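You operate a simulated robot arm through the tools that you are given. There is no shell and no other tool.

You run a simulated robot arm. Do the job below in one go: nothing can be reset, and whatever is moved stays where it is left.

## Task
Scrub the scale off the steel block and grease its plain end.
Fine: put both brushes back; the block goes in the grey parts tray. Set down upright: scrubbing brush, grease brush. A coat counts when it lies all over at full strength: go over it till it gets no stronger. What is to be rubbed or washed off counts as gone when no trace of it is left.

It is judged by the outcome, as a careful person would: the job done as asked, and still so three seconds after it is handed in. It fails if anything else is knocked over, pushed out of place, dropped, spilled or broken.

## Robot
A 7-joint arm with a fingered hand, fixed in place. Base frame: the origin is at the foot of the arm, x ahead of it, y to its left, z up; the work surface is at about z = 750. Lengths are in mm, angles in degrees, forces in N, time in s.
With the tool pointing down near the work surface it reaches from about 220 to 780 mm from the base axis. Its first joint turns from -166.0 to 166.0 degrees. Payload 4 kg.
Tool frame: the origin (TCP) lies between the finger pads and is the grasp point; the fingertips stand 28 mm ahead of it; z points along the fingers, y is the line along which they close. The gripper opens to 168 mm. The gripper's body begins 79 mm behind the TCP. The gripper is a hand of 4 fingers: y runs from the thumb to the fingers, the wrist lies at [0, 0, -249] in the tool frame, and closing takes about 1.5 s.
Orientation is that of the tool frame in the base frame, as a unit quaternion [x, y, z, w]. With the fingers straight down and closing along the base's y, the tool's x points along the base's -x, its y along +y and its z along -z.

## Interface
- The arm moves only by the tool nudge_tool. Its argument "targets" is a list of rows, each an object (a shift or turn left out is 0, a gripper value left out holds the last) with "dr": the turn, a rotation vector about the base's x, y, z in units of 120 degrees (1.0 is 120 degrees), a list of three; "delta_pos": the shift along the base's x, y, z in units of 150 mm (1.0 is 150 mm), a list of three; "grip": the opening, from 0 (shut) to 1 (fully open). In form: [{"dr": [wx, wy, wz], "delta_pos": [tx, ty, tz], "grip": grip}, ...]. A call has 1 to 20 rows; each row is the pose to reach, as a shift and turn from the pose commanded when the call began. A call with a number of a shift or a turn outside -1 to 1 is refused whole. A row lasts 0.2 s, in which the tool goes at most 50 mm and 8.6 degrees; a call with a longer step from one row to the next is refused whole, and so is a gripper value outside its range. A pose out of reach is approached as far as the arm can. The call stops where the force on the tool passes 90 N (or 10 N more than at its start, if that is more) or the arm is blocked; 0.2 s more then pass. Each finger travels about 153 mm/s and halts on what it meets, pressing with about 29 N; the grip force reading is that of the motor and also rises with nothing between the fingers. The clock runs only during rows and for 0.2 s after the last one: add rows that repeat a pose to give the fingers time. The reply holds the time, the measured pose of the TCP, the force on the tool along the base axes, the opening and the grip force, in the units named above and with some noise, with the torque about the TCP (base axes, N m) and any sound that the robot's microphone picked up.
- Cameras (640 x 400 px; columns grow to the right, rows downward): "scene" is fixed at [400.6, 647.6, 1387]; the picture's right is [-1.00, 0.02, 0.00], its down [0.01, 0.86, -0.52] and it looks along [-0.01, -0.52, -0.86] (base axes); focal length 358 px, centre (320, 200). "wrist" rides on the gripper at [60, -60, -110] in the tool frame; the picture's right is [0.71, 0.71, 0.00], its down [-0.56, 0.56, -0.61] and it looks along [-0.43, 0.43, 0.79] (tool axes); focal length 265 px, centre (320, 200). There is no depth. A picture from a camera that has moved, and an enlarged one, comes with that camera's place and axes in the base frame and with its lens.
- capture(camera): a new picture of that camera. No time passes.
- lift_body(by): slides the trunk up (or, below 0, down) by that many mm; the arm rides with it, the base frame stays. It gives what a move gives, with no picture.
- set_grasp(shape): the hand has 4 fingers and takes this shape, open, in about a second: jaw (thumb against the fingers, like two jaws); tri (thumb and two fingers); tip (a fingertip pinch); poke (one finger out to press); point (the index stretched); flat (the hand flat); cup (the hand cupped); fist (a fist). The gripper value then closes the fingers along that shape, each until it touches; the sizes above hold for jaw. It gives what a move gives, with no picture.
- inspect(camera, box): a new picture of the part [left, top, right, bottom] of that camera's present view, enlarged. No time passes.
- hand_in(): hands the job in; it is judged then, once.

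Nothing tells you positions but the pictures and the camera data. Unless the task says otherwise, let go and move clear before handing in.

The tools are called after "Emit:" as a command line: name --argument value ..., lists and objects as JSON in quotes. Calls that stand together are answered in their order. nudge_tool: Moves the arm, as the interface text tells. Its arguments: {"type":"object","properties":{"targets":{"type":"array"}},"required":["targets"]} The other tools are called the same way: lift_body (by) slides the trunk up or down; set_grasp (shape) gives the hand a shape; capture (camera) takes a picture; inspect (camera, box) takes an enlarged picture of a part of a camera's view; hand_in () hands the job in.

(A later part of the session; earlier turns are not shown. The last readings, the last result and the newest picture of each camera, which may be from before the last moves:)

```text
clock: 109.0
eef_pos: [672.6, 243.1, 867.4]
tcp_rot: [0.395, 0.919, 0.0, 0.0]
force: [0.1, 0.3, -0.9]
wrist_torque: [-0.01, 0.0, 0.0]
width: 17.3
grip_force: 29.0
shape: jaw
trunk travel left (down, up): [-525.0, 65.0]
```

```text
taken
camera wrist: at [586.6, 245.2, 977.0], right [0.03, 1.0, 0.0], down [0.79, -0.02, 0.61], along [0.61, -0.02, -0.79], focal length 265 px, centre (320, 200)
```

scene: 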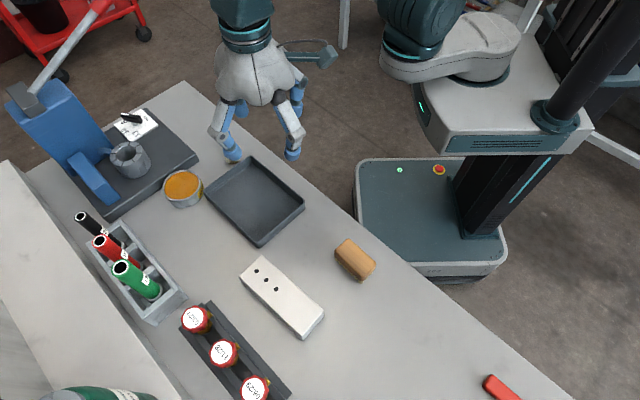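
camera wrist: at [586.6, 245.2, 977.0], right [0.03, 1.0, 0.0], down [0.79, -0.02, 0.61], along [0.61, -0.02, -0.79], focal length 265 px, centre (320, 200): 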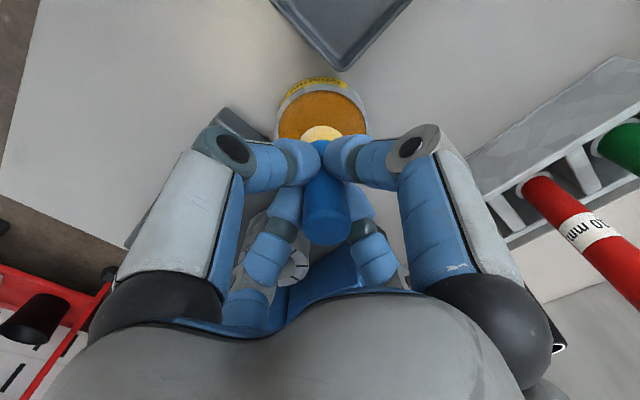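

Emit:
nudge_tool --targets '[{"delta_pos": [0.01, 0, -0.1], "grip": 0}, {"delta_pos": [0.01, 0, -0.145], "grip": 0}, {"delta_pos": [0.01, 0, -0.163], "grip": 0}, {"delta_pos": [0.06, 0, -0.163], "grip": 0}, {"delta_pos": [0.01, 0.05, -0.163], "grip": 0}, {"delta_pos": [-0.04, 0, -0.163], "grip": 0}, {"delta_pos": [0.01, -0.05, -0.163], "grip": 0}, {"delta_pos": [0.06, 0, -0.163], "grip": 0}, {"delta_pos": [0.01, 0.05, -0.163], "grip": 0}, {"delta_pos": [0.01, 0, -0.163], "grip": 0}, {"delta_pos": [0.01, 0, -0.163], "grip": 0}]'

Emit:
nudge_tool --targets '[{"delta_pos": [0, 0, 0.08], "grip": 0}, {"delta_pos": [0, 0, 0.2], "grip": 0}, {"delta_pos": [0, 0, 0.33], "grip": 0}, {"delta_pos": [0, 0, 0.33], "grip": 0}]'

Emit:
capture --camera "wrist"

Emit:
inspect --camera "scene" --box '[140, 110, 260, 230]'

```text
clock: 111.4
eef_pos: [674.9, 242.6, 844.6]
tcp_rot: [0.395, 0.919, 0.0, 0.001]
force: [0.0, 1.3, 1.7]
wrist_torque: [0.05, -0.01, 0.01]
width: 17.5
grip_force: 29.2
shape: jaw
trunk travel left (down, up): [-525.0, 65.0]
```

```text
clock: 112.4
eef_pos: [674.7, 243.0, 894.4]
tcp_rot: [0.395, 0.919, -0.001, 0.001]
force: [-0.3, 1.2, -0.3]
wrist_torque: [0.0, 0.02, -0.01]
width: 17.1
grip_force: 28.6
shape: jaw
trunk travel left (down, up): [-525.0, 65.0]
```

```text
taken
camera wrist: at [589.0, 245.8, 1003.8], right [0.03, 1.0, 0.0], down [0.79, -0.02, 0.61], along [0.61, -0.02, -0.79], focal length 265 px, centre (320, 200)
```

wrist: 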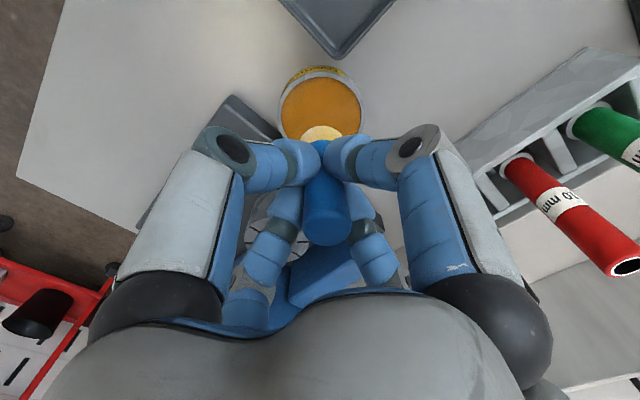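

```text
3.33 times, centred on (200, 170) of scene
camera zoom: at [400.6, 647.6, 1387.0], right [-1.0, 0.02, 0.0], down [0.01, 0.86, -0.52], along [-0.01, -0.52, -0.86], focal length 1195 px, centre (720, 300)
```

zoom: 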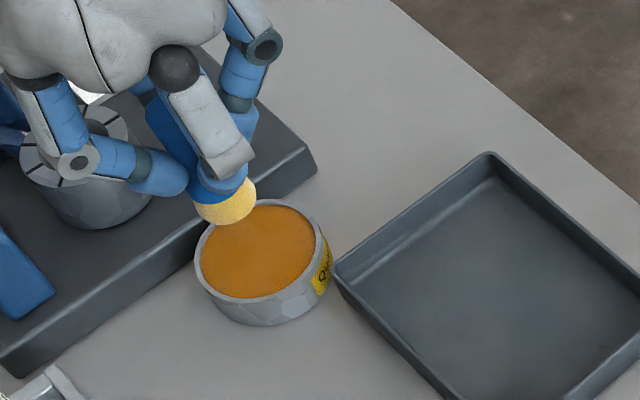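

Emit:
nudge_tool --targets '[{"delta_pos": [-0.2, 0.2125, 0], "grip": 0}, {"delta_pos": [-0.4, 0.425, 0], "grip": 0}, {"delta_pos": [-0.6, 0.6375, 0], "grip": 0}, {"delta_pos": [-0.8, 0.85, 0], "grip": 0}]'

Emit:
nudge_tool --targets '[{"delta_pos": [-0.2, 0.2125, 0], "grip": 0}, {"delta_pos": [-0.4, 0.425, 0], "grip": 0}, {"delta_pos": [-0.6, 0.6375, 0], "grip": 0}, {"delta_pos": [-0.805, 0.85, 0], "grip": 0}, {"delta_pos": [-0.805, 0.85, -0.15], "grip": 0}, {"delta_pos": [-0.805, 0.85, -0.24], "grip": 0}, {"delta_pos": [-0.805, 0.85, -0.268], "grip": 0}, {"delta_pos": [-0.805, 0.85, -0.268], "grip": 0}]'

```text
clock: 113.4
eef_pos: [551.1, 371.5, 893.6]
tcp_rot: [0.395, 0.919, 0.0, 0.0]
force: [0.9, 0.0, -0.2]
wrist_torque: [-0.04, 0.01, 0.01]
width: 16.9
grip_force: 29.2
shape: jaw
trunk travel left (down, up): [-525.0, 65.0]
```

```text
clock: 115.2
eef_pos: [434.0, 498.6, 854.5]
tcp_rot: [0.395, 0.919, 0.001, 0.0]
force: [-1.6, -0.8, 9.9]
wrist_torque: [0.04, -0.04, 0.03]
width: 17.4
grip_force: 28.9
shape: jaw
trunk travel left (down, up): [-525.0, 65.0]
```

Emit:
nudge_tool --targets '[{"delta_pos": [0.0562, -0.2242, -0.006], "grip": 0}, {"delta_pos": [-0.0149, -0.1587, -0.006], "grip": 0}, {"delta_pos": [-0.0859, -0.0931, -0.006], "grip": 0}, {"delta_pos": [-0.157, -0.0276, -0.006], "grip": 0}, {"delta_pos": [-0.228, 0.038, -0.006], "grip": 0}, {"delta_pos": [-0.1421, 0.1311, -0.006], "grip": 0}, {"delta_pos": [-0.0562, 0.2242, -0.006], "grip": 0}, {"delta_pos": [0.0149, 0.1587, -0.006], "grip": 0}, {"delta_pos": [0.0859, 0.0931, -0.006], "grip": 0}, {"delta_pos": [0.157, 0.0276, -0.006], "grip": 0}, {"delta_pos": [0.228, -0.038, -0.006], "grip": 0}, {"delta_pos": [0.1421, -0.1311, -0.006], "grip": 0}, {"delta_pos": [0.0562, -0.2242, -0.006], "grip": 0}, {"delta_pos": [0.0234, -0.1123, -0.006], "grip": 0}, {"delta_pos": [-0.1138, 0.0143, -0.006], "grip": 0}, {"delta_pos": [-0.1421, 0.1311, -0.006], "grip": 0}, {"delta_pos": [-0.0234, 0.1123, -0.006], "grip": 0}, {"delta_pos": [0.1138, -0.0143, -0.006], "grip": 0}, {"delta_pos": [0.1421, -0.1311, -0.006], "grip": 0}, {"delta_pos": [0, 0, -0.006], "grip": 0}]'

Emit:
nudge_tool --targets '[{"delta_pos": [0.205, -0.0531, 0], "grip": 0}, {"delta_pos": [0.0784, -0.1903, 0], "grip": 0}, {"delta_pos": [0.1707, -0.0214, 0], "grip": 0}, {"delta_pos": [0.0441, -0.1586, 0], "grip": 0}, {"delta_pos": [0.1364, 0.0102, 0], "grip": 0}, {"delta_pos": [0.0098, -0.127, 0], "grip": 0}, {"delta_pos": [0.1021, 0.0419, 0], "grip": 0}, {"delta_pos": [-0.0245, -0.0953, 0], "grip": 0}, {"delta_pos": [0.0678, 0.0735, 0], "grip": 0}, {"delta_pos": [-0.0588, -0.0637, 0], "grip": 0}, {"delta_pos": [0.0335, 0.1051, 0], "grip": 0}, {"delta_pos": [-0.0931, -0.0321, 0], "grip": 0}, {"delta_pos": [-0.0008, 0.1368, 0], "grip": 0}, {"delta_pos": [-0.1274, -0.0004, 0], "grip": 0}, {"delta_pos": [-0.0351, 0.1684, 0], "grip": 0}, {"delta_pos": [-0.1617, 0.0312, 0], "grip": 0}, {"delta_pos": [-0.0694, 0.2001, 0], "grip": 0}, {"delta_pos": [-0.196, 0.0629, 0], "grip": 0}, {"delta_pos": [-0.0686, 0.0633, 0], "grip": 0}, {"delta_pos": [0, 0, 0], "grip": 0}]'

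Emit:
nudge_tool --targets '[{"delta_pos": [0, 0, 0.08], "grip": 0}, {"delta_pos": [0, 0, 0.3], "grip": 0}, {"delta_pos": [0.12, 0.01, 0.5], "grip": 0}, {"delta_pos": [0.137, 0.018, 0.55], "grip": 0}, {"delta_pos": [0.137, 0.018, 0.55], "grip": 0}]'

Emit:
inspect --camera "wrist" --box '[230, 20, 410, 140]'

Emit:
inspect --camera "wrist" --box '[280, 50, 370, 130]'

```text
clock: 119.4
eef_pos: [431.4, 495.6, 853.4]
tcp_rot: [0.395, 0.919, -0.001, 0.001]
force: [2.1, -1.1, 11.9]
wrist_torque: [0.12, -0.2, -0.08]
width: 17.6
grip_force: 28.8
shape: jaw
trunk travel left (down, up): [-525.0, 65.0]
```

```text
clock: 123.6
eef_pos: [433.3, 497.9, 852.7]
tcp_rot: [0.396, 0.918, 0.0, 0.0]
force: [-1.4, 0.9, 12.6]
wrist_torque: [0.18, -0.09, 0.03]
width: 17.5
grip_force: 28.8
shape: jaw
trunk travel left (down, up): [-525.0, 65.0]
```

```text
clock: 124.8
eef_pos: [454.2, 500.6, 937.0]
tcp_rot: [0.395, 0.919, 0.0, 0.0]
force: [0.3, -0.3, -1.0]
wrist_torque: [-0.02, 0.0, 0.01]
width: 17.0
grip_force: 29.1
shape: jaw
trunk travel left (down, up): [-525.0, 65.0]
```

```text
3.33 times, centred on (320, 80) of wrist
camera zoom: at [369.3, 503.5, 1046.1], right [0.03, 1.0, 0.0], down [0.79, -0.02, 0.61], along [0.61, -0.02, -0.79], focal length 885 px, centre (320, 600)
```

zoom: 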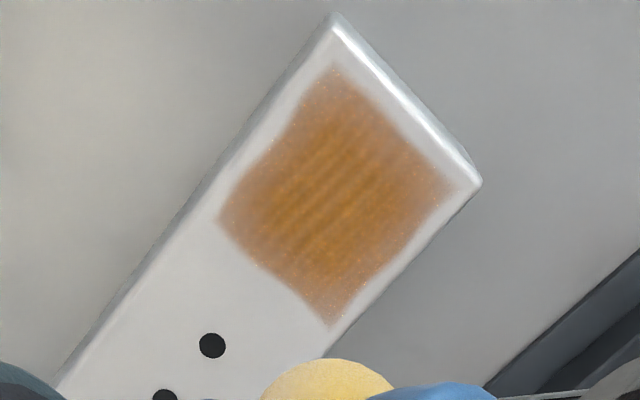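

```text
5.00 times, centred on (325, 90) of wrist
camera zoom: at [369.3, 503.5, 1046.1], right [0.03, 1.0, 0.0], down [0.79, -0.02, 0.61], along [0.61, -0.02, -0.79], focal length 1327 px, centre (295, 750)
```

zoom: 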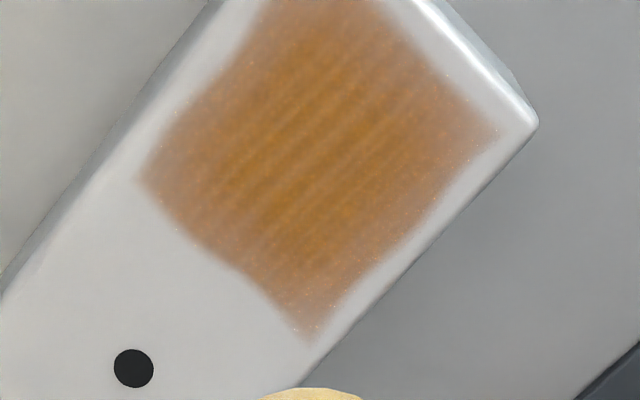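

The coat looks identical to before this pass, so it has reached full strength. Now I'll return the grease brush to its spot at (586, 155.5).

Emit:
nudge_tool --targets '[{"delta_pos": [0.1, -0.25, 0], "grip": 0}, {"delta_pos": [0.2, -0.5, 0], "grip": 0}, {"delta_pos": [0.3, -0.75, 0], "grip": 0}, {"delta_pos": [0.4, -1.0, 0], "grip": 0}]'

Emit:
nudge_tool --targets '[{"delta_pos": [0.1, -0.25, 0], "grip": 0}, {"delta_pos": [0.2, -0.5, 0], "grip": 0}, {"delta_pos": [0.3, -0.75, 0], "grip": 0}, {"delta_pos": [0.4, -1.0, 0], "grip": 0}]'

Emit:
nudge_tool --targets '[{"delta_pos": [0.03, -0.15, 0], "grip": 0}, {"delta_pos": [0.077, -0.303, -0.1], "grip": 0}, {"delta_pos": [0.077, -0.303, -0.35], "grip": 0}, {"delta_pos": [0.077, -0.303, -0.55], "grip": 0}, {"delta_pos": [0.077, -0.303, -0.55], "grip": 0}]'

Emit:
capture --camera "wrist"

Emit:
inspect --camera "scene" --box '[150, 40, 310, 200]'

```text
clock: 125.8
eef_pos: [512.8, 351.0, 935.9]
tcp_rot: [0.394, 0.919, 0.0, 0.0]
force: [0.5, 0.3, -2.2]
wrist_torque: [0.0, -0.01, 0.0]
width: 17.3
grip_force: 28.5
shape: jaw
trunk travel left (down, up): [-525.0, 65.0]
```

```text
clock: 126.8
eef_pos: [573.6, 199.5, 936.1]
tcp_rot: [0.395, 0.919, -0.001, 0.0]
force: [-0.2, 0.3, 0.2]
wrist_torque: [0.03, 0.0, 0.02]
width: 17.1
grip_force: 28.8
shape: jaw
trunk travel left (down, up): [-525.0, 65.0]
```

```text
clock: 128.0
eef_pos: [585.1, 157.3, 853.4]
tcp_rot: [0.396, 0.918, 0.0, 0.0]
force: [-0.3, 0.5, -0.5]
wrist_torque: [-0.01, -0.02, 0.01]
width: 17.0
grip_force: 29.3
shape: jaw
trunk travel left (down, up): [-525.0, 65.0]
```

```text
taken
camera wrist: at [500.1, 159.5, 962.8], right [0.03, 1.0, 0.0], down [0.79, -0.02, 0.61], along [0.61, -0.02, -0.79], focal length 265 px, centre (320, 200)
```

wrist: 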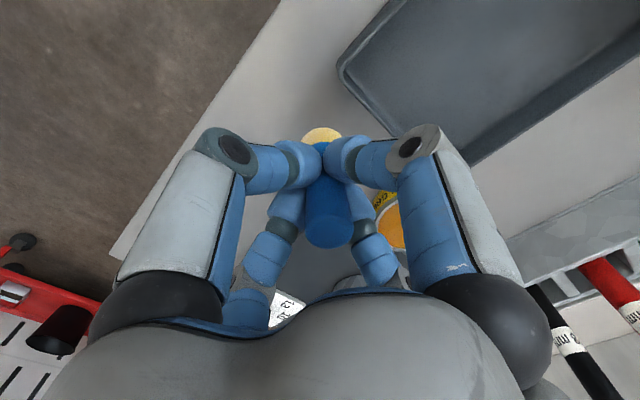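

```text
2.50 times, centred on (230, 120) of scene
camera zoom: at [400.6, 647.6, 1387.0], right [-1.0, 0.02, 0.0], down [0.01, 0.86, -0.52], along [-0.01, -0.52, -0.86], focal length 896 px, centre (545, 400)
```

zoom: 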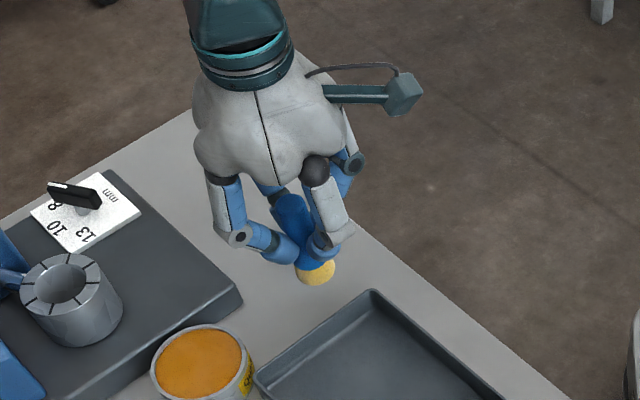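

The brush is tilted by only a few degrees in the grip. I'll lower it to the bench with light contact so it squares up.

Emit:
nudge_tool --targets '[{"delta_pos": [0.005, -0.01, -0.1], "grip": 0}, {"delta_pos": [0.005, -0.01, -0.18], "grip": 0}, {"delta_pos": [0.005, -0.01, -0.23], "grip": 0}, {"delta_pos": [0.005, -0.01, -0.24], "grip": 0}, {"delta_pos": [0.005, -0.01, -0.24], "grip": 0}]'

```text
clock: 129.2
eef_pos: [587.0, 154.2, 817.0]
tcp_rot: [0.396, 0.918, 0.0, 0.0]
force: [0.3, 0.2, -0.4]
wrist_torque: [0.03, 0.02, -0.01]
width: 17.1
grip_force: 29.0
shape: jaw
trunk travel left (down, up): [-525.0, 65.0]
```

Emit:
nudge_tool --targets '[{"delta_pos": [0, 0, -0.01], "grip": 0}, {"delta_pos": [0, 0, -0.017], "grip": 0}, {"delta_pos": [0, 0, -0.017], "grip": 0}]'

```text
clock: 130.0
eef_pos: [587.5, 154.2, 813.6]
tcp_rot: [0.396, 0.918, 0.0, 0.0]
force: [0.4, 0.2, -1.2]
wrist_torque: [0.0, 0.01, 0.04]
width: 16.9
grip_force: 28.9
shape: jaw
trunk travel left (down, up): [-525.0, 65.0]
```

Emit:
nudge_tool --targets '[{"delta_pos": [0, 0, -0.008], "grip": 0}, {"delta_pos": [0, 0, -0.014], "grip": 0}, {"delta_pos": [0, 0, -0.014], "grip": 0}]'

Emit:
inspect --camera "scene" --box '[180, 100, 270, 190]'

Emit:
inspect --camera "wrist" --box '[250, 90, 400, 260]'

```text
clock: 130.8
eef_pos: [586.5, 152.4, 813.0]
tcp_rot: [0.395, 0.919, 0.001, 0.001]
force: [0.2, -1.3, 12.1]
wrist_torque: [0.09, -0.11, 0.01]
width: 17.2
grip_force: 29.0
shape: jaw
trunk travel left (down, up): [-525.0, 65.0]
```

```text
4.44 times, centred on (225, 145) of scene
camera zoom: at [400.6, 647.6, 1387.0], right [-1.0, 0.02, 0.0], down [0.01, 0.86, -0.52], along [-0.01, -0.52, -0.86], focal length 1593 px, centre (742, 444)
```

zoom: 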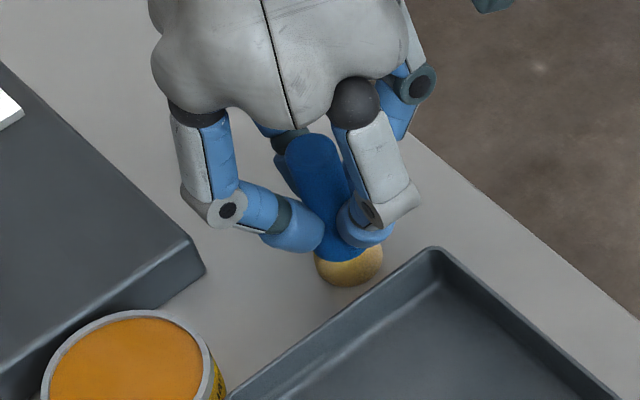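

```text
2.35 times, centred on (325, 175) of wrist
camera zoom: at [500.6, 156.2, 922.5], right [0.03, 1.0, 0.0], down [0.79, -0.02, 0.62], along [0.62, -0.02, -0.79], focal length 624 px, centre (308, 259)
```

zoom: 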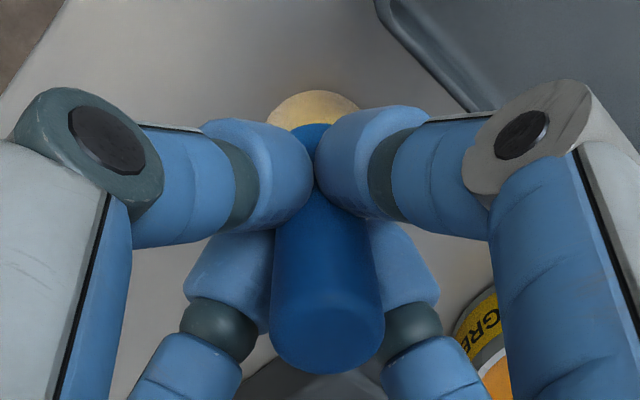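

Contact at 12 N. I'll ease slightly and open slowly.

Emit:
nudge_tool --targets '[{"delta_pos": [0, 0, 0.005], "grip": 0}, {"delta_pos": [0, 0, 0.005], "grip": 0.1}, {"delta_pos": [0, 0, 0.005], "grip": 0.12}, {"delta_pos": [0, 0, 0.005], "grip": 0.15}, {"delta_pos": [0, 0, 0.005], "grip": 0.18}, {"delta_pos": [0, 0, 0.005], "grip": 0.22}, {"delta_pos": [0, 0, 0.005], "grip": 0.3}, {"delta_pos": [0, 0, 0.005], "grip": 0.4}, {"delta_pos": [0, 0, 0.005], "grip": 0.45}, {"delta_pos": [0, 0, 0.005], "grip": 0.45}]'

Emit:
inspect --camera "scene" --box '[180, 100, 270, 190]'

Emit:
capture --camera "wrist"

```text
clock: 133.0
eef_pos: [585.7, 153.5, 812.4]
tcp_rot: [0.395, 0.918, 0.0, 0.0]
force: [0.0, 0.7, -0.1]
wrist_torque: [-0.04, -0.01, 0.04]
width: 75.5
grip_force: 0.1
shape: jaw
trunk travel left (down, up): [-525.0, 65.0]
```

```text
4.44 times, centred on (225, 145) of scene
camera zoom: at [400.6, 647.6, 1387.0], right [-1.0, 0.02, 0.0], down [0.01, 0.86, -0.52], along [-0.01, -0.52, -0.86], focal length 1593 px, centre (742, 444)
```

zoom: 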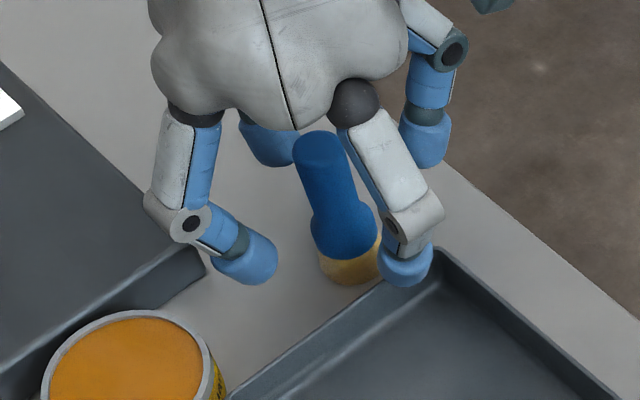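

```text
taken
camera wrist: at [500.8, 156.4, 922.3], right [0.03, 1.0, 0.0], down [0.79, -0.02, 0.61], along [0.61, -0.02, -0.79], focal length 265 px, centre (320, 200)
```

wrist: 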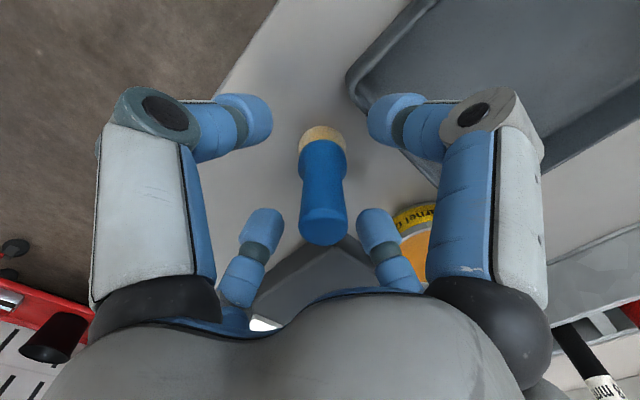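

The grease brush stands upright on its own. Rising straight up clear of it.

Emit:
nudge_tool --targets '[{"delta_pos": [0, 0, 0.15], "grip": 0.45}, {"delta_pos": [0, 0, 0.4], "grip": 0.45}, {"delta_pos": [0, 0, 0.7], "grip": 0.45}, {"delta_pos": [0, 0, 0.95], "grip": 0.45}, {"delta_pos": [0, 0, 0.95], "grip": 0.45}]'

Emit:
inspect --camera "scene" --box '[150, 110, 310, 210]'

Emit:
capture --camera "wrist"

```text
clock: 134.2
eef_pos: [584.0, 153.4, 955.3]
tcp_rot: [0.396, 0.918, 0.001, 0.0]
force: [-1.4, -0.3, -1.1]
wrist_torque: [0.01, -0.03, -0.01]
width: 75.3
grip_force: 0.1
shape: jaw
trunk travel left (down, up): [-525.0, 65.0]
```

```text
4.00 times, centred on (230, 160) of scene
camera zoom: at [400.6, 647.6, 1387.0], right [-1.0, 0.02, 0.0], down [0.01, 0.86, -0.52], along [-0.01, -0.52, -0.86], focal length 1434 px, centre (680, 360)
```

zoom: 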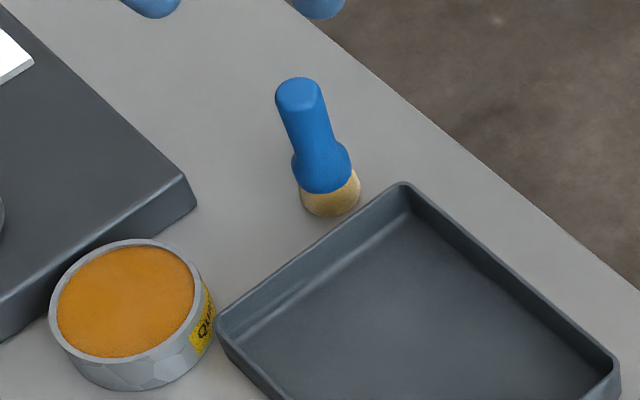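

```text
taken
camera wrist: at [499.7, 156.3, 1065.6], right [0.03, 1.0, 0.0], down [0.79, -0.02, 0.61], along [0.61, -0.02, -0.79], focal length 265 px, centre (320, 200)
```

wrist: 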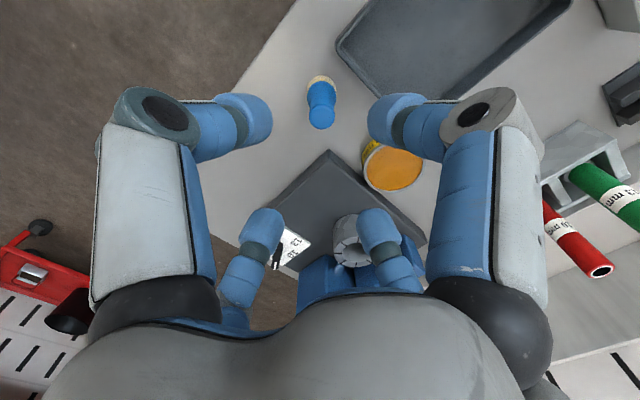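

Both brushes are back in place, upright. Next I'll go above the block to measure its present pose precisely before gripping it across its width.

Emit:
nudge_tool --targets '[{"delta_pos": [-0.09, 0.238, 0.03], "grip": 0.45}, {"delta_pos": [-0.18, 0.476, 0.03], "grip": 0.45}, {"delta_pos": [-0.27, 0.714, 0.03], "grip": 0.45}]'

Emit:
nudge_tool --targets '[{"delta_pos": [-0.09, 0.238, 0.0], "grip": 0.45}, {"delta_pos": [-0.18, 0.476, 0.0], "grip": 0.45}, {"delta_pos": [-0.27, 0.714, 0.0], "grip": 0.45}]'

Emit:
nudge_tool --targets '[{"delta_pos": [-0.09, 0.238, 0.0], "grip": 0.45}, {"delta_pos": [-0.18, 0.476, 0.0], "grip": 0.45}, {"delta_pos": [-0.27, 0.714, 0.0], "grip": 0.45}, {"delta_pos": [-0.27, 0.714, 0.0], "grip": 0.45}]'

Emit:
set_grasp --shape "tip"

Emit:
capture --camera "wrist"

Emit:
capture --camera "scene"

```text
clock: 135.0
eef_pos: [545.5, 260.5, 960.3]
tcp_rot: [0.395, 0.919, 0.0, 0.0]
force: [0.0, 0.2, -0.1]
wrist_torque: [0.03, -0.02, 0.03]
width: 75.4
grip_force: 0.0
shape: jaw
trunk travel left (down, up): [-525.0, 65.0]
```

```text
clock: 135.8
eef_pos: [502.4, 368.6, 960.8]
tcp_rot: [0.396, 0.918, 0.001, 0.0]
force: [-0.7, 0.1, -0.1]
wrist_torque: [0.0, 0.0, 0.0]
width: 75.4
grip_force: 0.1
shape: jaw
trunk travel left (down, up): [-525.0, 65.0]
```

```text
clock: 136.8
eef_pos: [463.5, 475.0, 959.1]
tcp_rot: [0.396, 0.918, 0.001, -0.001]
force: [-0.7, -0.7, -0.6]
wrist_torque: [-0.02, 0.02, -0.01]
width: 75.3
grip_force: 0.1
shape: jaw
trunk travel left (down, up): [-525.0, 65.0]
```

```text
clock: 137.7
eef_pos: [463.1, 475.3, 959.6]
tcp_rot: [0.396, 0.918, -0.001, 0.0]
force: [0.3, 0.1, -0.2]
wrist_torque: [0.01, 0.01, 0.05]
width: 167.7
grip_force: 0.0
shape: tip
trunk travel left (down, up): [-525.0, 65.0]
```

```text
taken
camera wrist: at [377.3, 477.6, 1069.4], right [0.03, 1.0, 0.0], down [0.79, -0.02, 0.61], along [0.61, -0.02, -0.79], focal length 265 px, centre (320, 200)
```

wrist: 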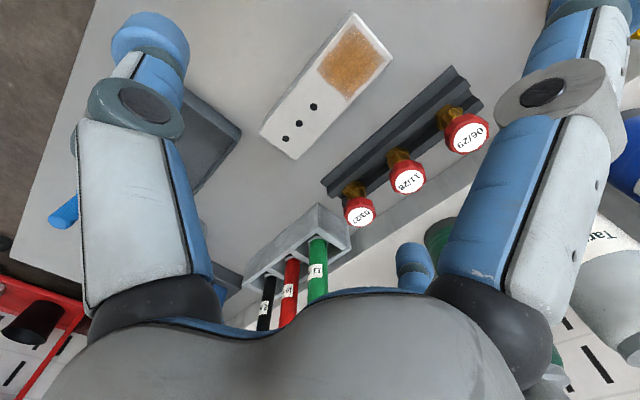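

```text
taken
```

scene: 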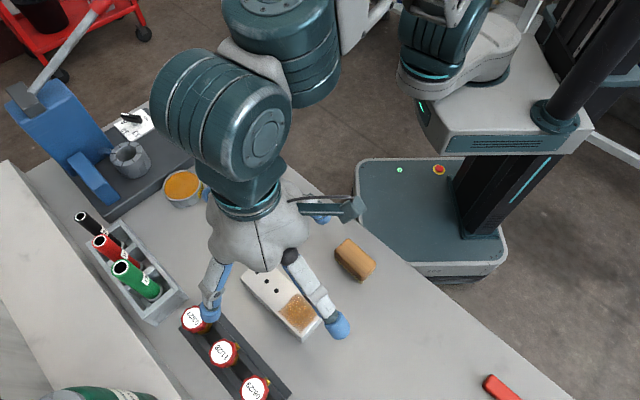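

With the tip shape fully open the far finger would be near the valve rack, so I'll narrow the opening before descending. First I'll measure the block and rack.

Emit:
inspect --camera "wrist" --box '[245, 0, 405, 170]'

Emit:
inspect --camera "wrist" --box '[310, 50, 500, 240]'

Emit:
inspect --camera "scene" --box '[170, 230, 340, 400]'

```text
2.35 times, centred on (325, 85) of wrist
camera zoom: at [377.3, 477.6, 1069.4], right [0.03, 1.0, 0.0], down [0.79, -0.02, 0.61], along [0.61, -0.02, -0.79], focal length 624 px, centre (308, 471)
```

zoom: 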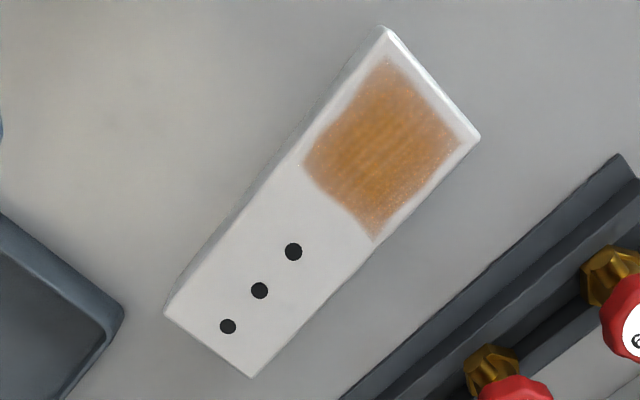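

```text
2.11 times, centred on (405, 145) of wrist
camera zoom: at [377.3, 477.6, 1069.4], right [0.03, 1.0, 0.0], down [0.79, -0.02, 0.61], along [0.61, -0.02, -0.79], focal length 559 px, centre (141, 316)
```

zoom: 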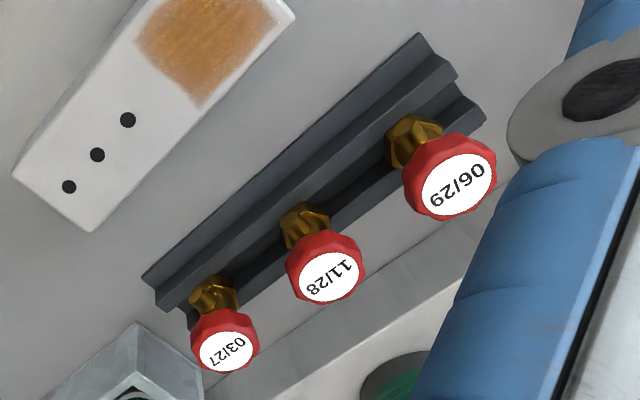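

```text
2.35 times, centred on (255, 315) of scene
camera zoom: at [400.6, 647.6, 1387.0], right [-1.0, 0.02, 0.0], down [0.01, 0.86, -0.52], along [-0.01, -0.52, -0.86], focal length 843 px, centre (473, -71)
```

zoom: 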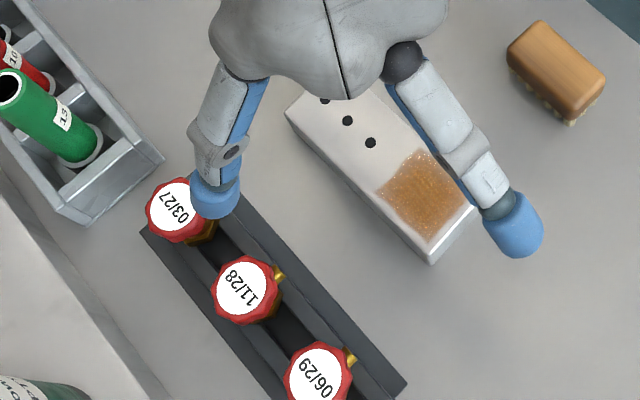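

The block centre is (462, 475.5) with its long axis at 137.2°, and I'm centred above it. I'll narrow the pinch to about 80 mm, turn 3.8° to square up, and descend part way.

Emit:
nudge_tool --targets '[{"dr": [0, 0, 0.0158], "grip": 0.75}, {"dr": [0, 0, 0.0317], "grip": 0.6}, {"dr": [0, 0, 0.0317], "delta_pos": [0, 0, -0.1], "grip": 0.48}, {"dr": [0, 0, 0.0317], "delta_pos": [0, 0, -0.4], "grip": 0.48}, {"dr": [0, 0, 0.0317], "delta_pos": [0, 0, -0.7], "grip": 0.48}, {"dr": [0, 0, 0.0317], "delta_pos": [0, 0, -0.8], "grip": 0.48}, {"dr": [0, 0, 0.0317], "delta_pos": [0, 0, -0.8], "grip": 0.48}]'

Emit:
capture --camera "wrist"

Emit:
inspect --camera "scene" --box '[170, 230, 340, 400]'

```text
clock: 139.3
eef_pos: [464.9, 474.9, 838.1]
tcp_rot: [0.365, 0.931, 0.001, 0.0]
force: [0.3, 0.9, -0.4]
wrist_torque: [0.0, 0.03, 0.01]
width: 80.9
grip_force: 0.1
shape: tip
trunk travel left (down, up): [-525.0, 65.0]
```

```text
taken
camera wrist: at [379.4, 472.4, 948.6], right [-0.04, 1.0, 0.0], down [0.79, 0.03, 0.61], along [0.61, 0.02, -0.79], focal length 265 px, centre (320, 200)
```

wrist: 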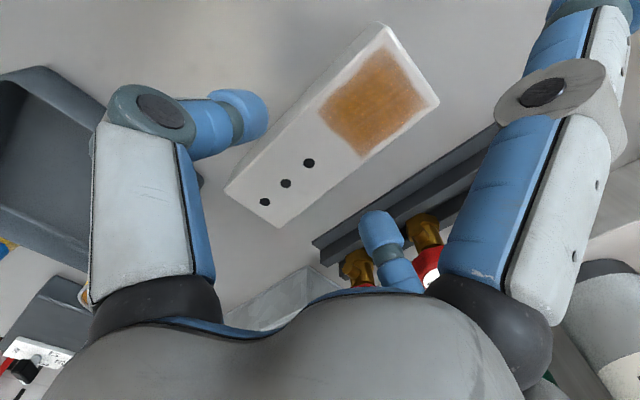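

```text
2.35 times, centred on (255, 315) of scene
camera zoom: at [400.6, 647.6, 1387.0], right [-1.0, 0.02, 0.0], down [0.01, 0.86, -0.52], along [-0.01, -0.52, -0.86], focal length 843 px, centre (473, -71)
```

zoom: 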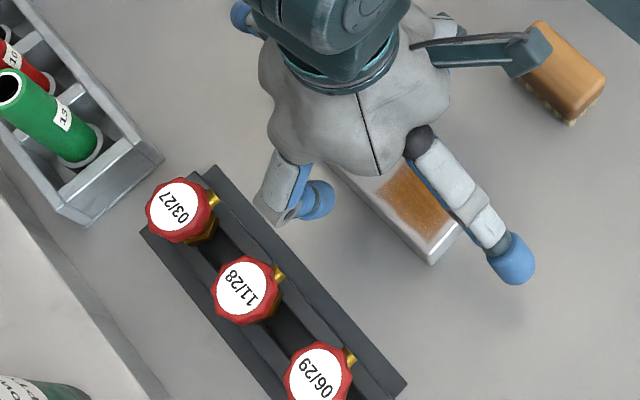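

Emit:
nudge_tool --targets '[{"delta_pos": [-0.015, -0.006, -0.1], "grip": 0.48}, {"delta_pos": [-0.015, -0.006, -0.25], "grip": 0.48}, {"delta_pos": [-0.015, -0.006, -0.344], "grip": 0.48}, {"delta_pos": [-0.015, -0.006, -0.344], "grip": 0.48}]'

Emit:
capture --camera "wrist"

Emit:
inspect --camera "scene" --box '[170, 230, 340, 400]'

```text
clock: 140.3
eef_pos: [461.9, 474.3, 788.9]
tcp_rot: [0.365, 0.931, 0.0, 0.001]
force: [0.4, -0.2, 0.0]
wrist_torque: [0.01, -0.03, 0.0]
width: 80.8
grip_force: 0.0
shape: tip
trunk travel left (down, up): [-525.0, 65.0]
```

```text
taken
camera wrist: at [377.6, 471.1, 897.9], right [-0.04, 1.0, 0.0], down [0.79, 0.03, 0.61], along [0.61, 0.02, -0.79], focal length 265 px, centre (320, 200)
```

wrist: 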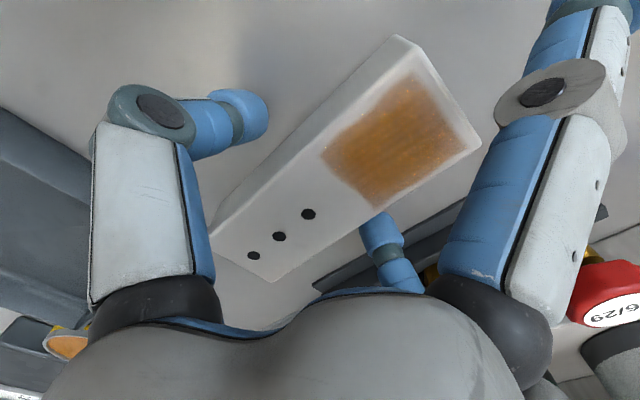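

```text
2.35 times, centred on (255, 315) of scene
camera zoom: at [400.6, 647.6, 1387.0], right [-1.0, 0.02, 0.0], down [0.01, 0.86, -0.52], along [-0.01, -0.52, -0.86], focal length 843 px, centre (473, -71)
```

zoom: 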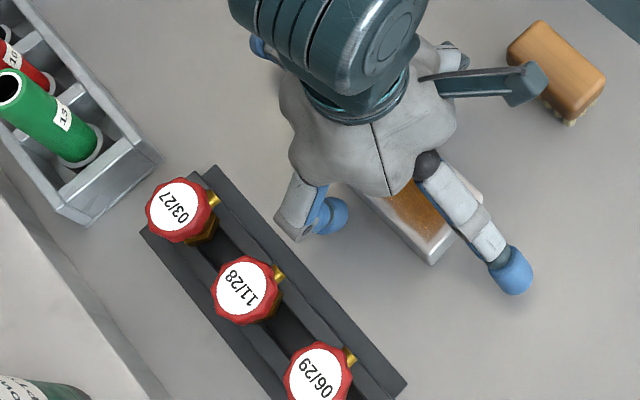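

The pinch straddles the block at its centre and the splayed finger stays above the greased face. I'll lower 4 mm more and close.

Emit:
nudge_tool --targets '[{"delta_pos": [0, 0, -0.026], "grip": 0.48}, {"delta_pos": [0, 0, -0.026], "grip": 0.4}, {"delta_pos": [0, 0, -0.026], "grip": 0.3}, {"delta_pos": [0, 0, -0.026], "grip": 0.2}, {"delta_pos": [0, 0, -0.026], "grip": 0.1}, {"delta_pos": [0, 0, -0.026], "grip": 0.0}, {"delta_pos": [0, 0, -0.026], "grip": 0.0}, {"delta_pos": [0, 0, -0.026], "grip": 0.0}]'

Emit:
capture --camera "wrist"

Emit:
inspect --camera "scene" --box '[170, 230, 340, 400]'

```text
clock: 142.1
eef_pos: [463.1, 473.6, 784.5]
tcp_rot: [0.365, 0.931, 0.0, 0.0]
force: [0.6, 0.6, 0.0]
wrist_torque: [0.0, -0.05, -0.01]
width: 50.1
grip_force: 28.7
shape: tip
trunk travel left (down, up): [-525.0, 65.0]
```

```text
taken
camera wrist: at [377.1, 471.1, 893.6], right [-0.04, 1.0, 0.0], down [0.79, 0.03, 0.61], along [0.61, 0.02, -0.79], focal length 265 px, centre (320, 200)
```

wrist: 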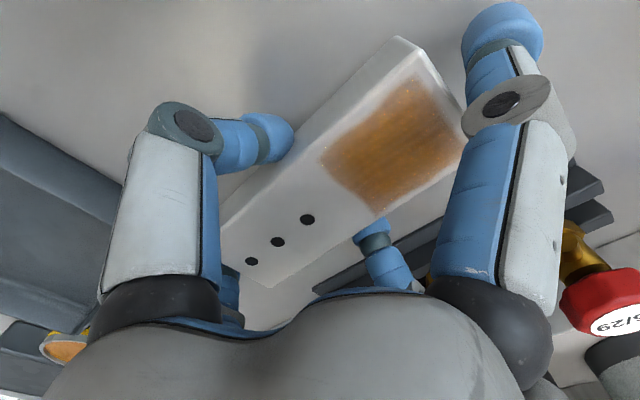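

```text
2.35 times, centred on (255, 315) of scene
camera zoom: at [400.6, 647.6, 1387.0], right [-1.0, 0.02, 0.0], down [0.01, 0.86, -0.52], along [-0.01, -0.52, -0.86], focal length 843 px, centre (473, -71)
```

zoom: 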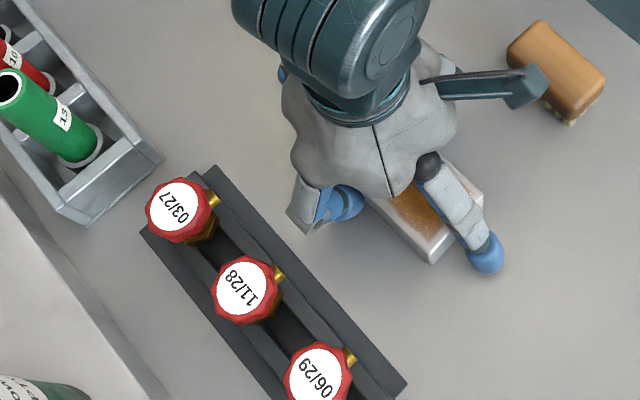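

Gripped at 50 mm, but with the command at 0 the side fingers have swung in somewhat. I'll try a slightly larger command that still presses, so the side fingers splay back out.

Emit:
nudge_tool --targets '[{"grip": 0.1}, {"grip": 0.2}, {"grip": 0.22}, {"grip": 0.22}, {"grip": 0.22}]'

Emit:
capture --camera "wrist"

Emit:
inspect --camera "scene" --box '[170, 200, 340, 370]'

```text
clock: 143.3
eef_pos: [461.7, 473.8, 784.4]
tcp_rot: [0.365, 0.931, -0.001, 0.0]
force: [0.0, -0.1, -0.7]
wrist_torque: [0.0, -0.03, 0.02]
width: 49.6
grip_force: 28.8
shape: tip
trunk travel left (down, up): [-525.0, 65.0]
```

```text
taken
camera wrist: at [377.1, 471.1, 893.6], right [-0.04, 1.0, 0.0], down [0.79, 0.03, 0.61], along [0.61, 0.02, -0.79], focal length 265 px, centre (320, 200)
```

wrist: 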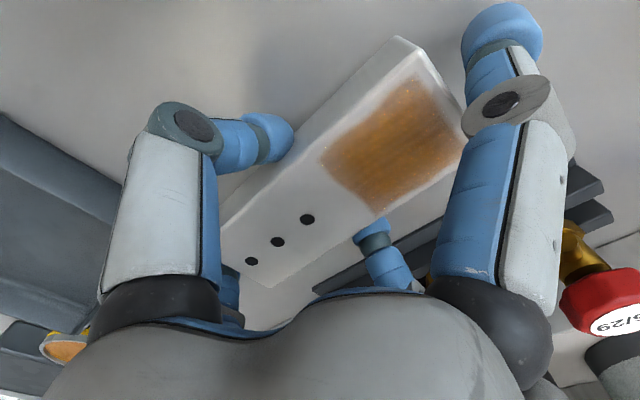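

```text
2.35 times, centred on (255, 285) of scene
camera zoom: at [400.6, 647.6, 1387.0], right [-1.0, 0.02, 0.0], down [0.01, 0.86, -0.52], along [-0.01, -0.52, -0.86], focal length 843 px, centre (473, 0)
```

zoom: 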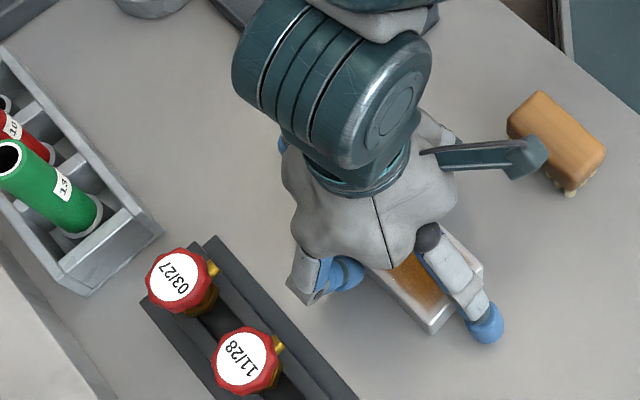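

Emit:
nudge_tool --targets '[{"grip": 0.3}, {"grip": 0.35}, {"grip": 0.45}, {"grip": 0.48}, {"grip": 0.48}, {"grip": 0.48}]'

Emit:
capture --camera "wrist"

Emit:
nudge_tool --targets '[{"delta_pos": [0, 0, 0.027], "grip": 0.48}, {"delta_pos": [0, 0, 0.027], "grip": 0.4}, {"delta_pos": [0, 0, 0.027], "grip": 0.33}, {"delta_pos": [0, 0, 0.027], "grip": 0.28}, {"delta_pos": [0, 0, 0.027], "grip": 0.25}, {"delta_pos": [0, 0, 0.027], "grip": 0.25}, {"delta_pos": [0, 0, 0.027], "grip": 0.25}]'

Emit:
capture --camera "wrist"

Emit:
inspect --camera "scene" --box '[170, 200, 340, 370]'

```text
clock: 144.7
eef_pos: [462.2, 473.4, 784.4]
tcp_rot: [0.364, 0.931, 0.0, 0.0]
force: [0.3, 0.2, 0.0]
wrist_torque: [0.01, -0.01, -0.02]
width: 80.1
grip_force: 0.1
shape: tip
trunk travel left (down, up): [-525.0, 65.0]
```

```text
taken
camera wrist: at [377.0, 471.0, 893.8], right [-0.04, 1.0, 0.0], down [0.79, 0.03, 0.61], along [0.61, 0.02, -0.79], focal length 265 px, centre (320, 200)
```

wrist: 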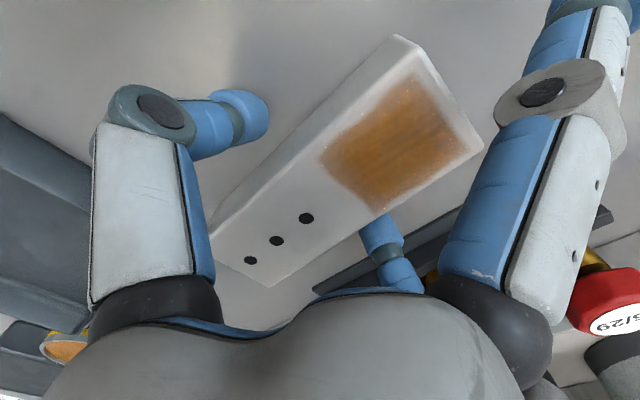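

```text
clock: 146.3
eef_pos: [462.4, 474.2, 788.1]
tcp_rot: [0.365, 0.931, 0.0, 0.001]
force: [-0.2, 0.5, -1.2]
wrist_torque: [0.05, -0.03, -0.01]
width: 50.1
grip_force: 29.0
shape: tip
trunk travel left (down, up): [-525.0, 65.0]
```

```text
taken
camera wrist: at [377.1, 471.2, 897.8], right [-0.04, 1.0, 0.0], down [0.79, 0.03, 0.61], along [0.61, 0.02, -0.79], focal length 265 px, centre (320, 200)
```

wrist: 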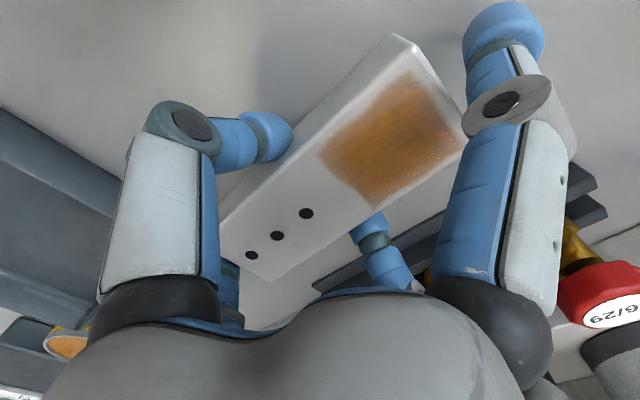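

```text
2.35 times, centred on (255, 285) of scene
camera zoom: at [400.6, 647.6, 1387.0], right [-1.0, 0.02, 0.0], down [0.01, 0.86, -0.52], along [-0.01, -0.52, -0.86], focal length 843 px, centre (473, 0)
```

zoom: 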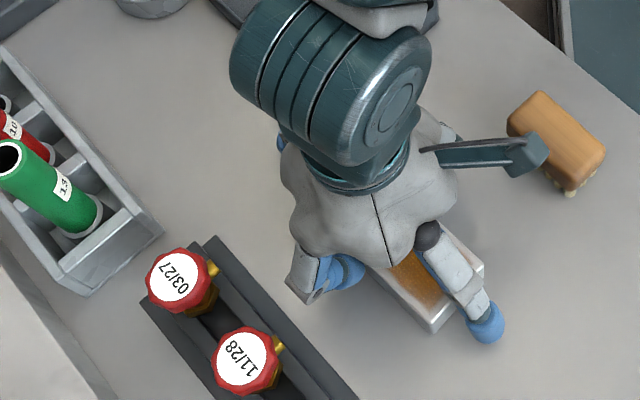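

The side fingers come in whenever the pinch meets the block, so I need the tray's rim height accurately for clearance. I'll zoom on the tray from this lower viewpoint.

Emit:
inspect --camera "wrist" --box '[0, 90, 130, 350]'

Emit:
inspect --camera "wrist" --box '[400, 0, 600, 170]'

Emit:
inspect --camera "scene" --box '[260, 255, 320, 345]'

```text
1.54 times, centred on (65, 220) of wrist
camera zoom: at [377.1, 471.2, 897.8], right [-0.04, 1.0, 0.0], down [0.79, 0.03, 0.61], along [0.61, 0.02, -0.79], focal length 408 px, centre (712, 169)
```

zoom: 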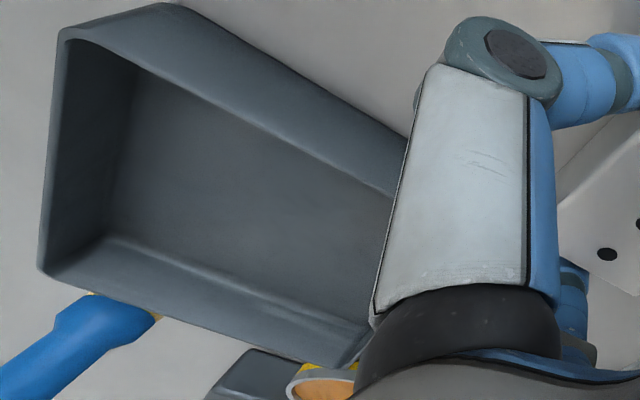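

```text
2.35 times, centred on (500, 85) of wrist
camera zoom: at [377.1, 471.2, 897.8], right [-0.04, 1.0, 0.0], down [0.79, 0.03, 0.61], along [0.61, 0.02, -0.79], focal length 624 px, centre (-104, 471)
```

zoom: 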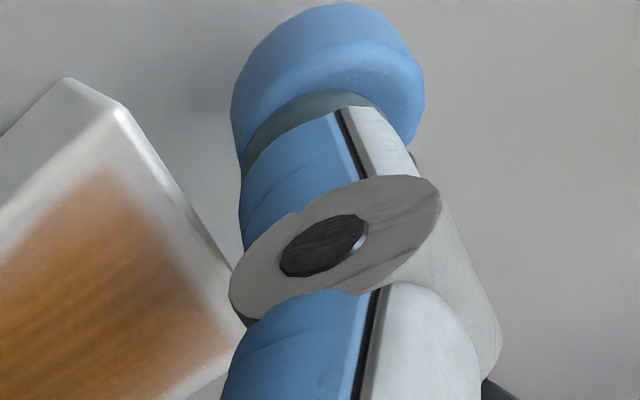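

```text
4.44 times, centred on (290, 300) of scene
camera zoom: at [400.6, 647.6, 1387.0], right [-1.0, 0.02, 0.0], down [0.01, 0.86, -0.52], along [-0.01, -0.52, -0.86], focal length 1593 px, centre (453, -244)
```

zoom: 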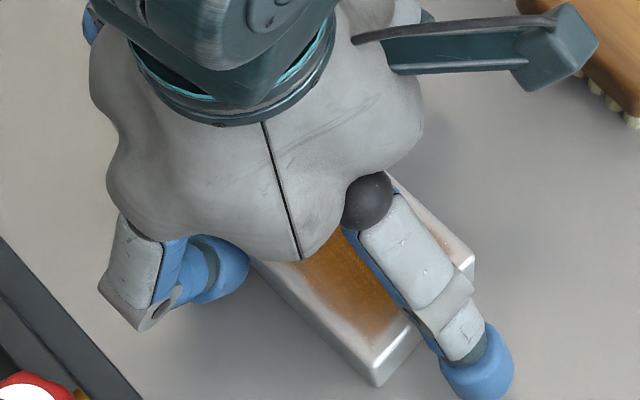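

The rim is at z ≈ 778–780 and the fit lengthwise is only about ±5 mm, so I want an exact tray measurement before carrying the block. I'll release, rise and look straight down on the tray.

Emit:
nudge_tool --targets '[{"grip": 0.33}, {"grip": 0.4}, {"grip": 0.48}, {"grip": 0.48}, {"delta_pos": [0, 0, 0.2], "grip": 0.48}, {"delta_pos": [0, 0, 0.5], "grip": 0.48}, {"delta_pos": [0, 0, 0.8], "grip": 0.48}, {"delta_pos": [0, 0, 1.0], "grip": 0.48}]'

Emit:
nudge_tool --targets '[{"delta_pos": [0.1, -0.25, 0.05], "grip": 0.48}, {"delta_pos": [0.2, -0.5, 0.08], "grip": 0.48}, {"delta_pos": [0.3, -0.75, 0.08], "grip": 0.48}, {"delta_pos": [0.4, -1.0, 0.08], "grip": 0.48}]'

Emit:
nudge_tool --targets '[{"delta_pos": [0.07, -0.17, 0], "grip": 0.48}, {"delta_pos": [0.15, -0.34, 0], "grip": 0.48}, {"delta_pos": [0.15, -0.34, 0], "grip": 0.48}]'

Emit:
capture --camera "wrist"

```text
clock: 148.1
eef_pos: [462.0, 473.7, 939.8]
tcp_rot: [0.365, 0.931, 0.0, 0.0]
force: [0.0, -0.2, -0.2]
wrist_torque: [0.03, 0.0, -0.01]
width: 80.2
grip_force: 0.0
shape: tip
trunk travel left (down, up): [-525.0, 65.0]
```

```text
clock: 149.1
eef_pos: [522.6, 323.5, 951.8]
tcp_rot: [0.365, 0.931, -0.001, 0.0]
force: [0.4, -0.1, -0.1]
wrist_torque: [-0.01, -0.02, 0.03]
width: 80.2
grip_force: 0.0
shape: tip
trunk travel left (down, up): [-525.0, 65.0]
```

```text
clock: 149.9
eef_pos: [545.2, 273.9, 952.1]
tcp_rot: [0.365, 0.931, 0.0, 0.0]
force: [-1.2, -0.4, -0.4]
wrist_torque: [0.0, -0.02, 0.01]
width: 80.2
grip_force: 0.1
shape: tip
trunk travel left (down, up): [-525.0, 65.0]
```

```text
taken
camera wrist: at [460.6, 270.0, 1060.7], right [-0.04, 1.0, 0.0], down [0.79, 0.03, 0.61], along [0.61, 0.02, -0.79], focal length 265 px, centre (320, 200)
```

wrist: 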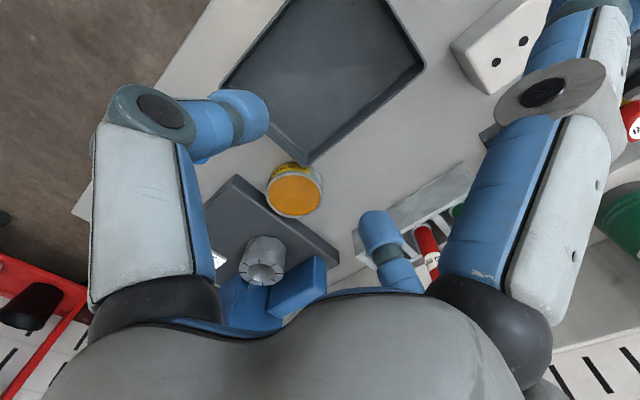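

Emit:
nudge_tool --targets '[{"delta_pos": [-0.15, -0.02, 0], "grip": 0.48}, {"delta_pos": [-0.3, -0.04, 0], "grip": 0.48}, {"delta_pos": [-0.3, -0.04, 0], "grip": 0.48}]'

Emit:
inspect --camera "wrist" --box '[205, 10, 445, 210]'

Emit:
capture --camera "wrist"

```text
clock: 150.7
eef_pos: [500.0, 265.8, 950.1]
tcp_rot: [0.365, 0.931, 0.0, 0.0]
force: [0.2, -0.3, 0.1]
wrist_torque: [0.0, 0.02, 0.01]
width: 80.4
grip_force: 0.1
shape: tip
trunk travel left (down, up): [-525.0, 65.0]
```

```text
2.00 times, centred on (325, 110) of wrist
camera zoom: at [415.1, 263.4, 1060.2], right [-0.04, 1.0, 0.0], down [0.79, 0.03, 0.61], along [0.61, 0.02, -0.79], focal length 531 px, centre (310, 380)
```

zoom: 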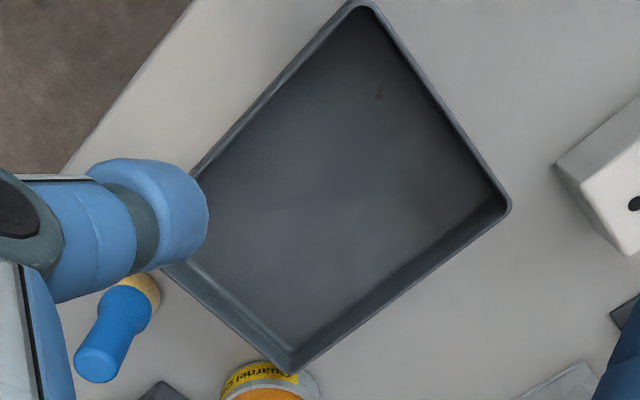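

```text
taken
camera wrist: at [415.1, 263.4, 1060.2], right [-0.04, 1.0, 0.0], down [0.79, 0.03, 0.61], along [0.61, 0.02, -0.79], focal length 265 px, centre (320, 200)
```

wrist: 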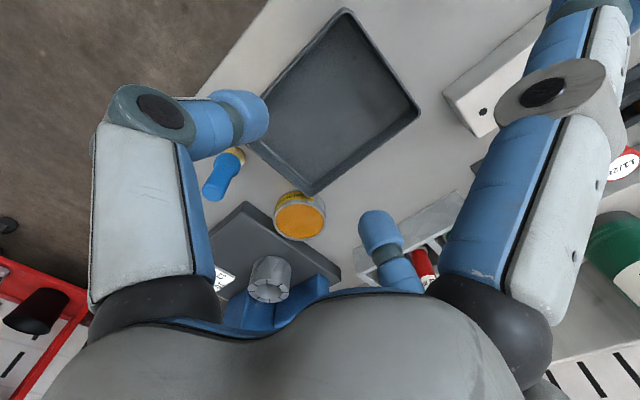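

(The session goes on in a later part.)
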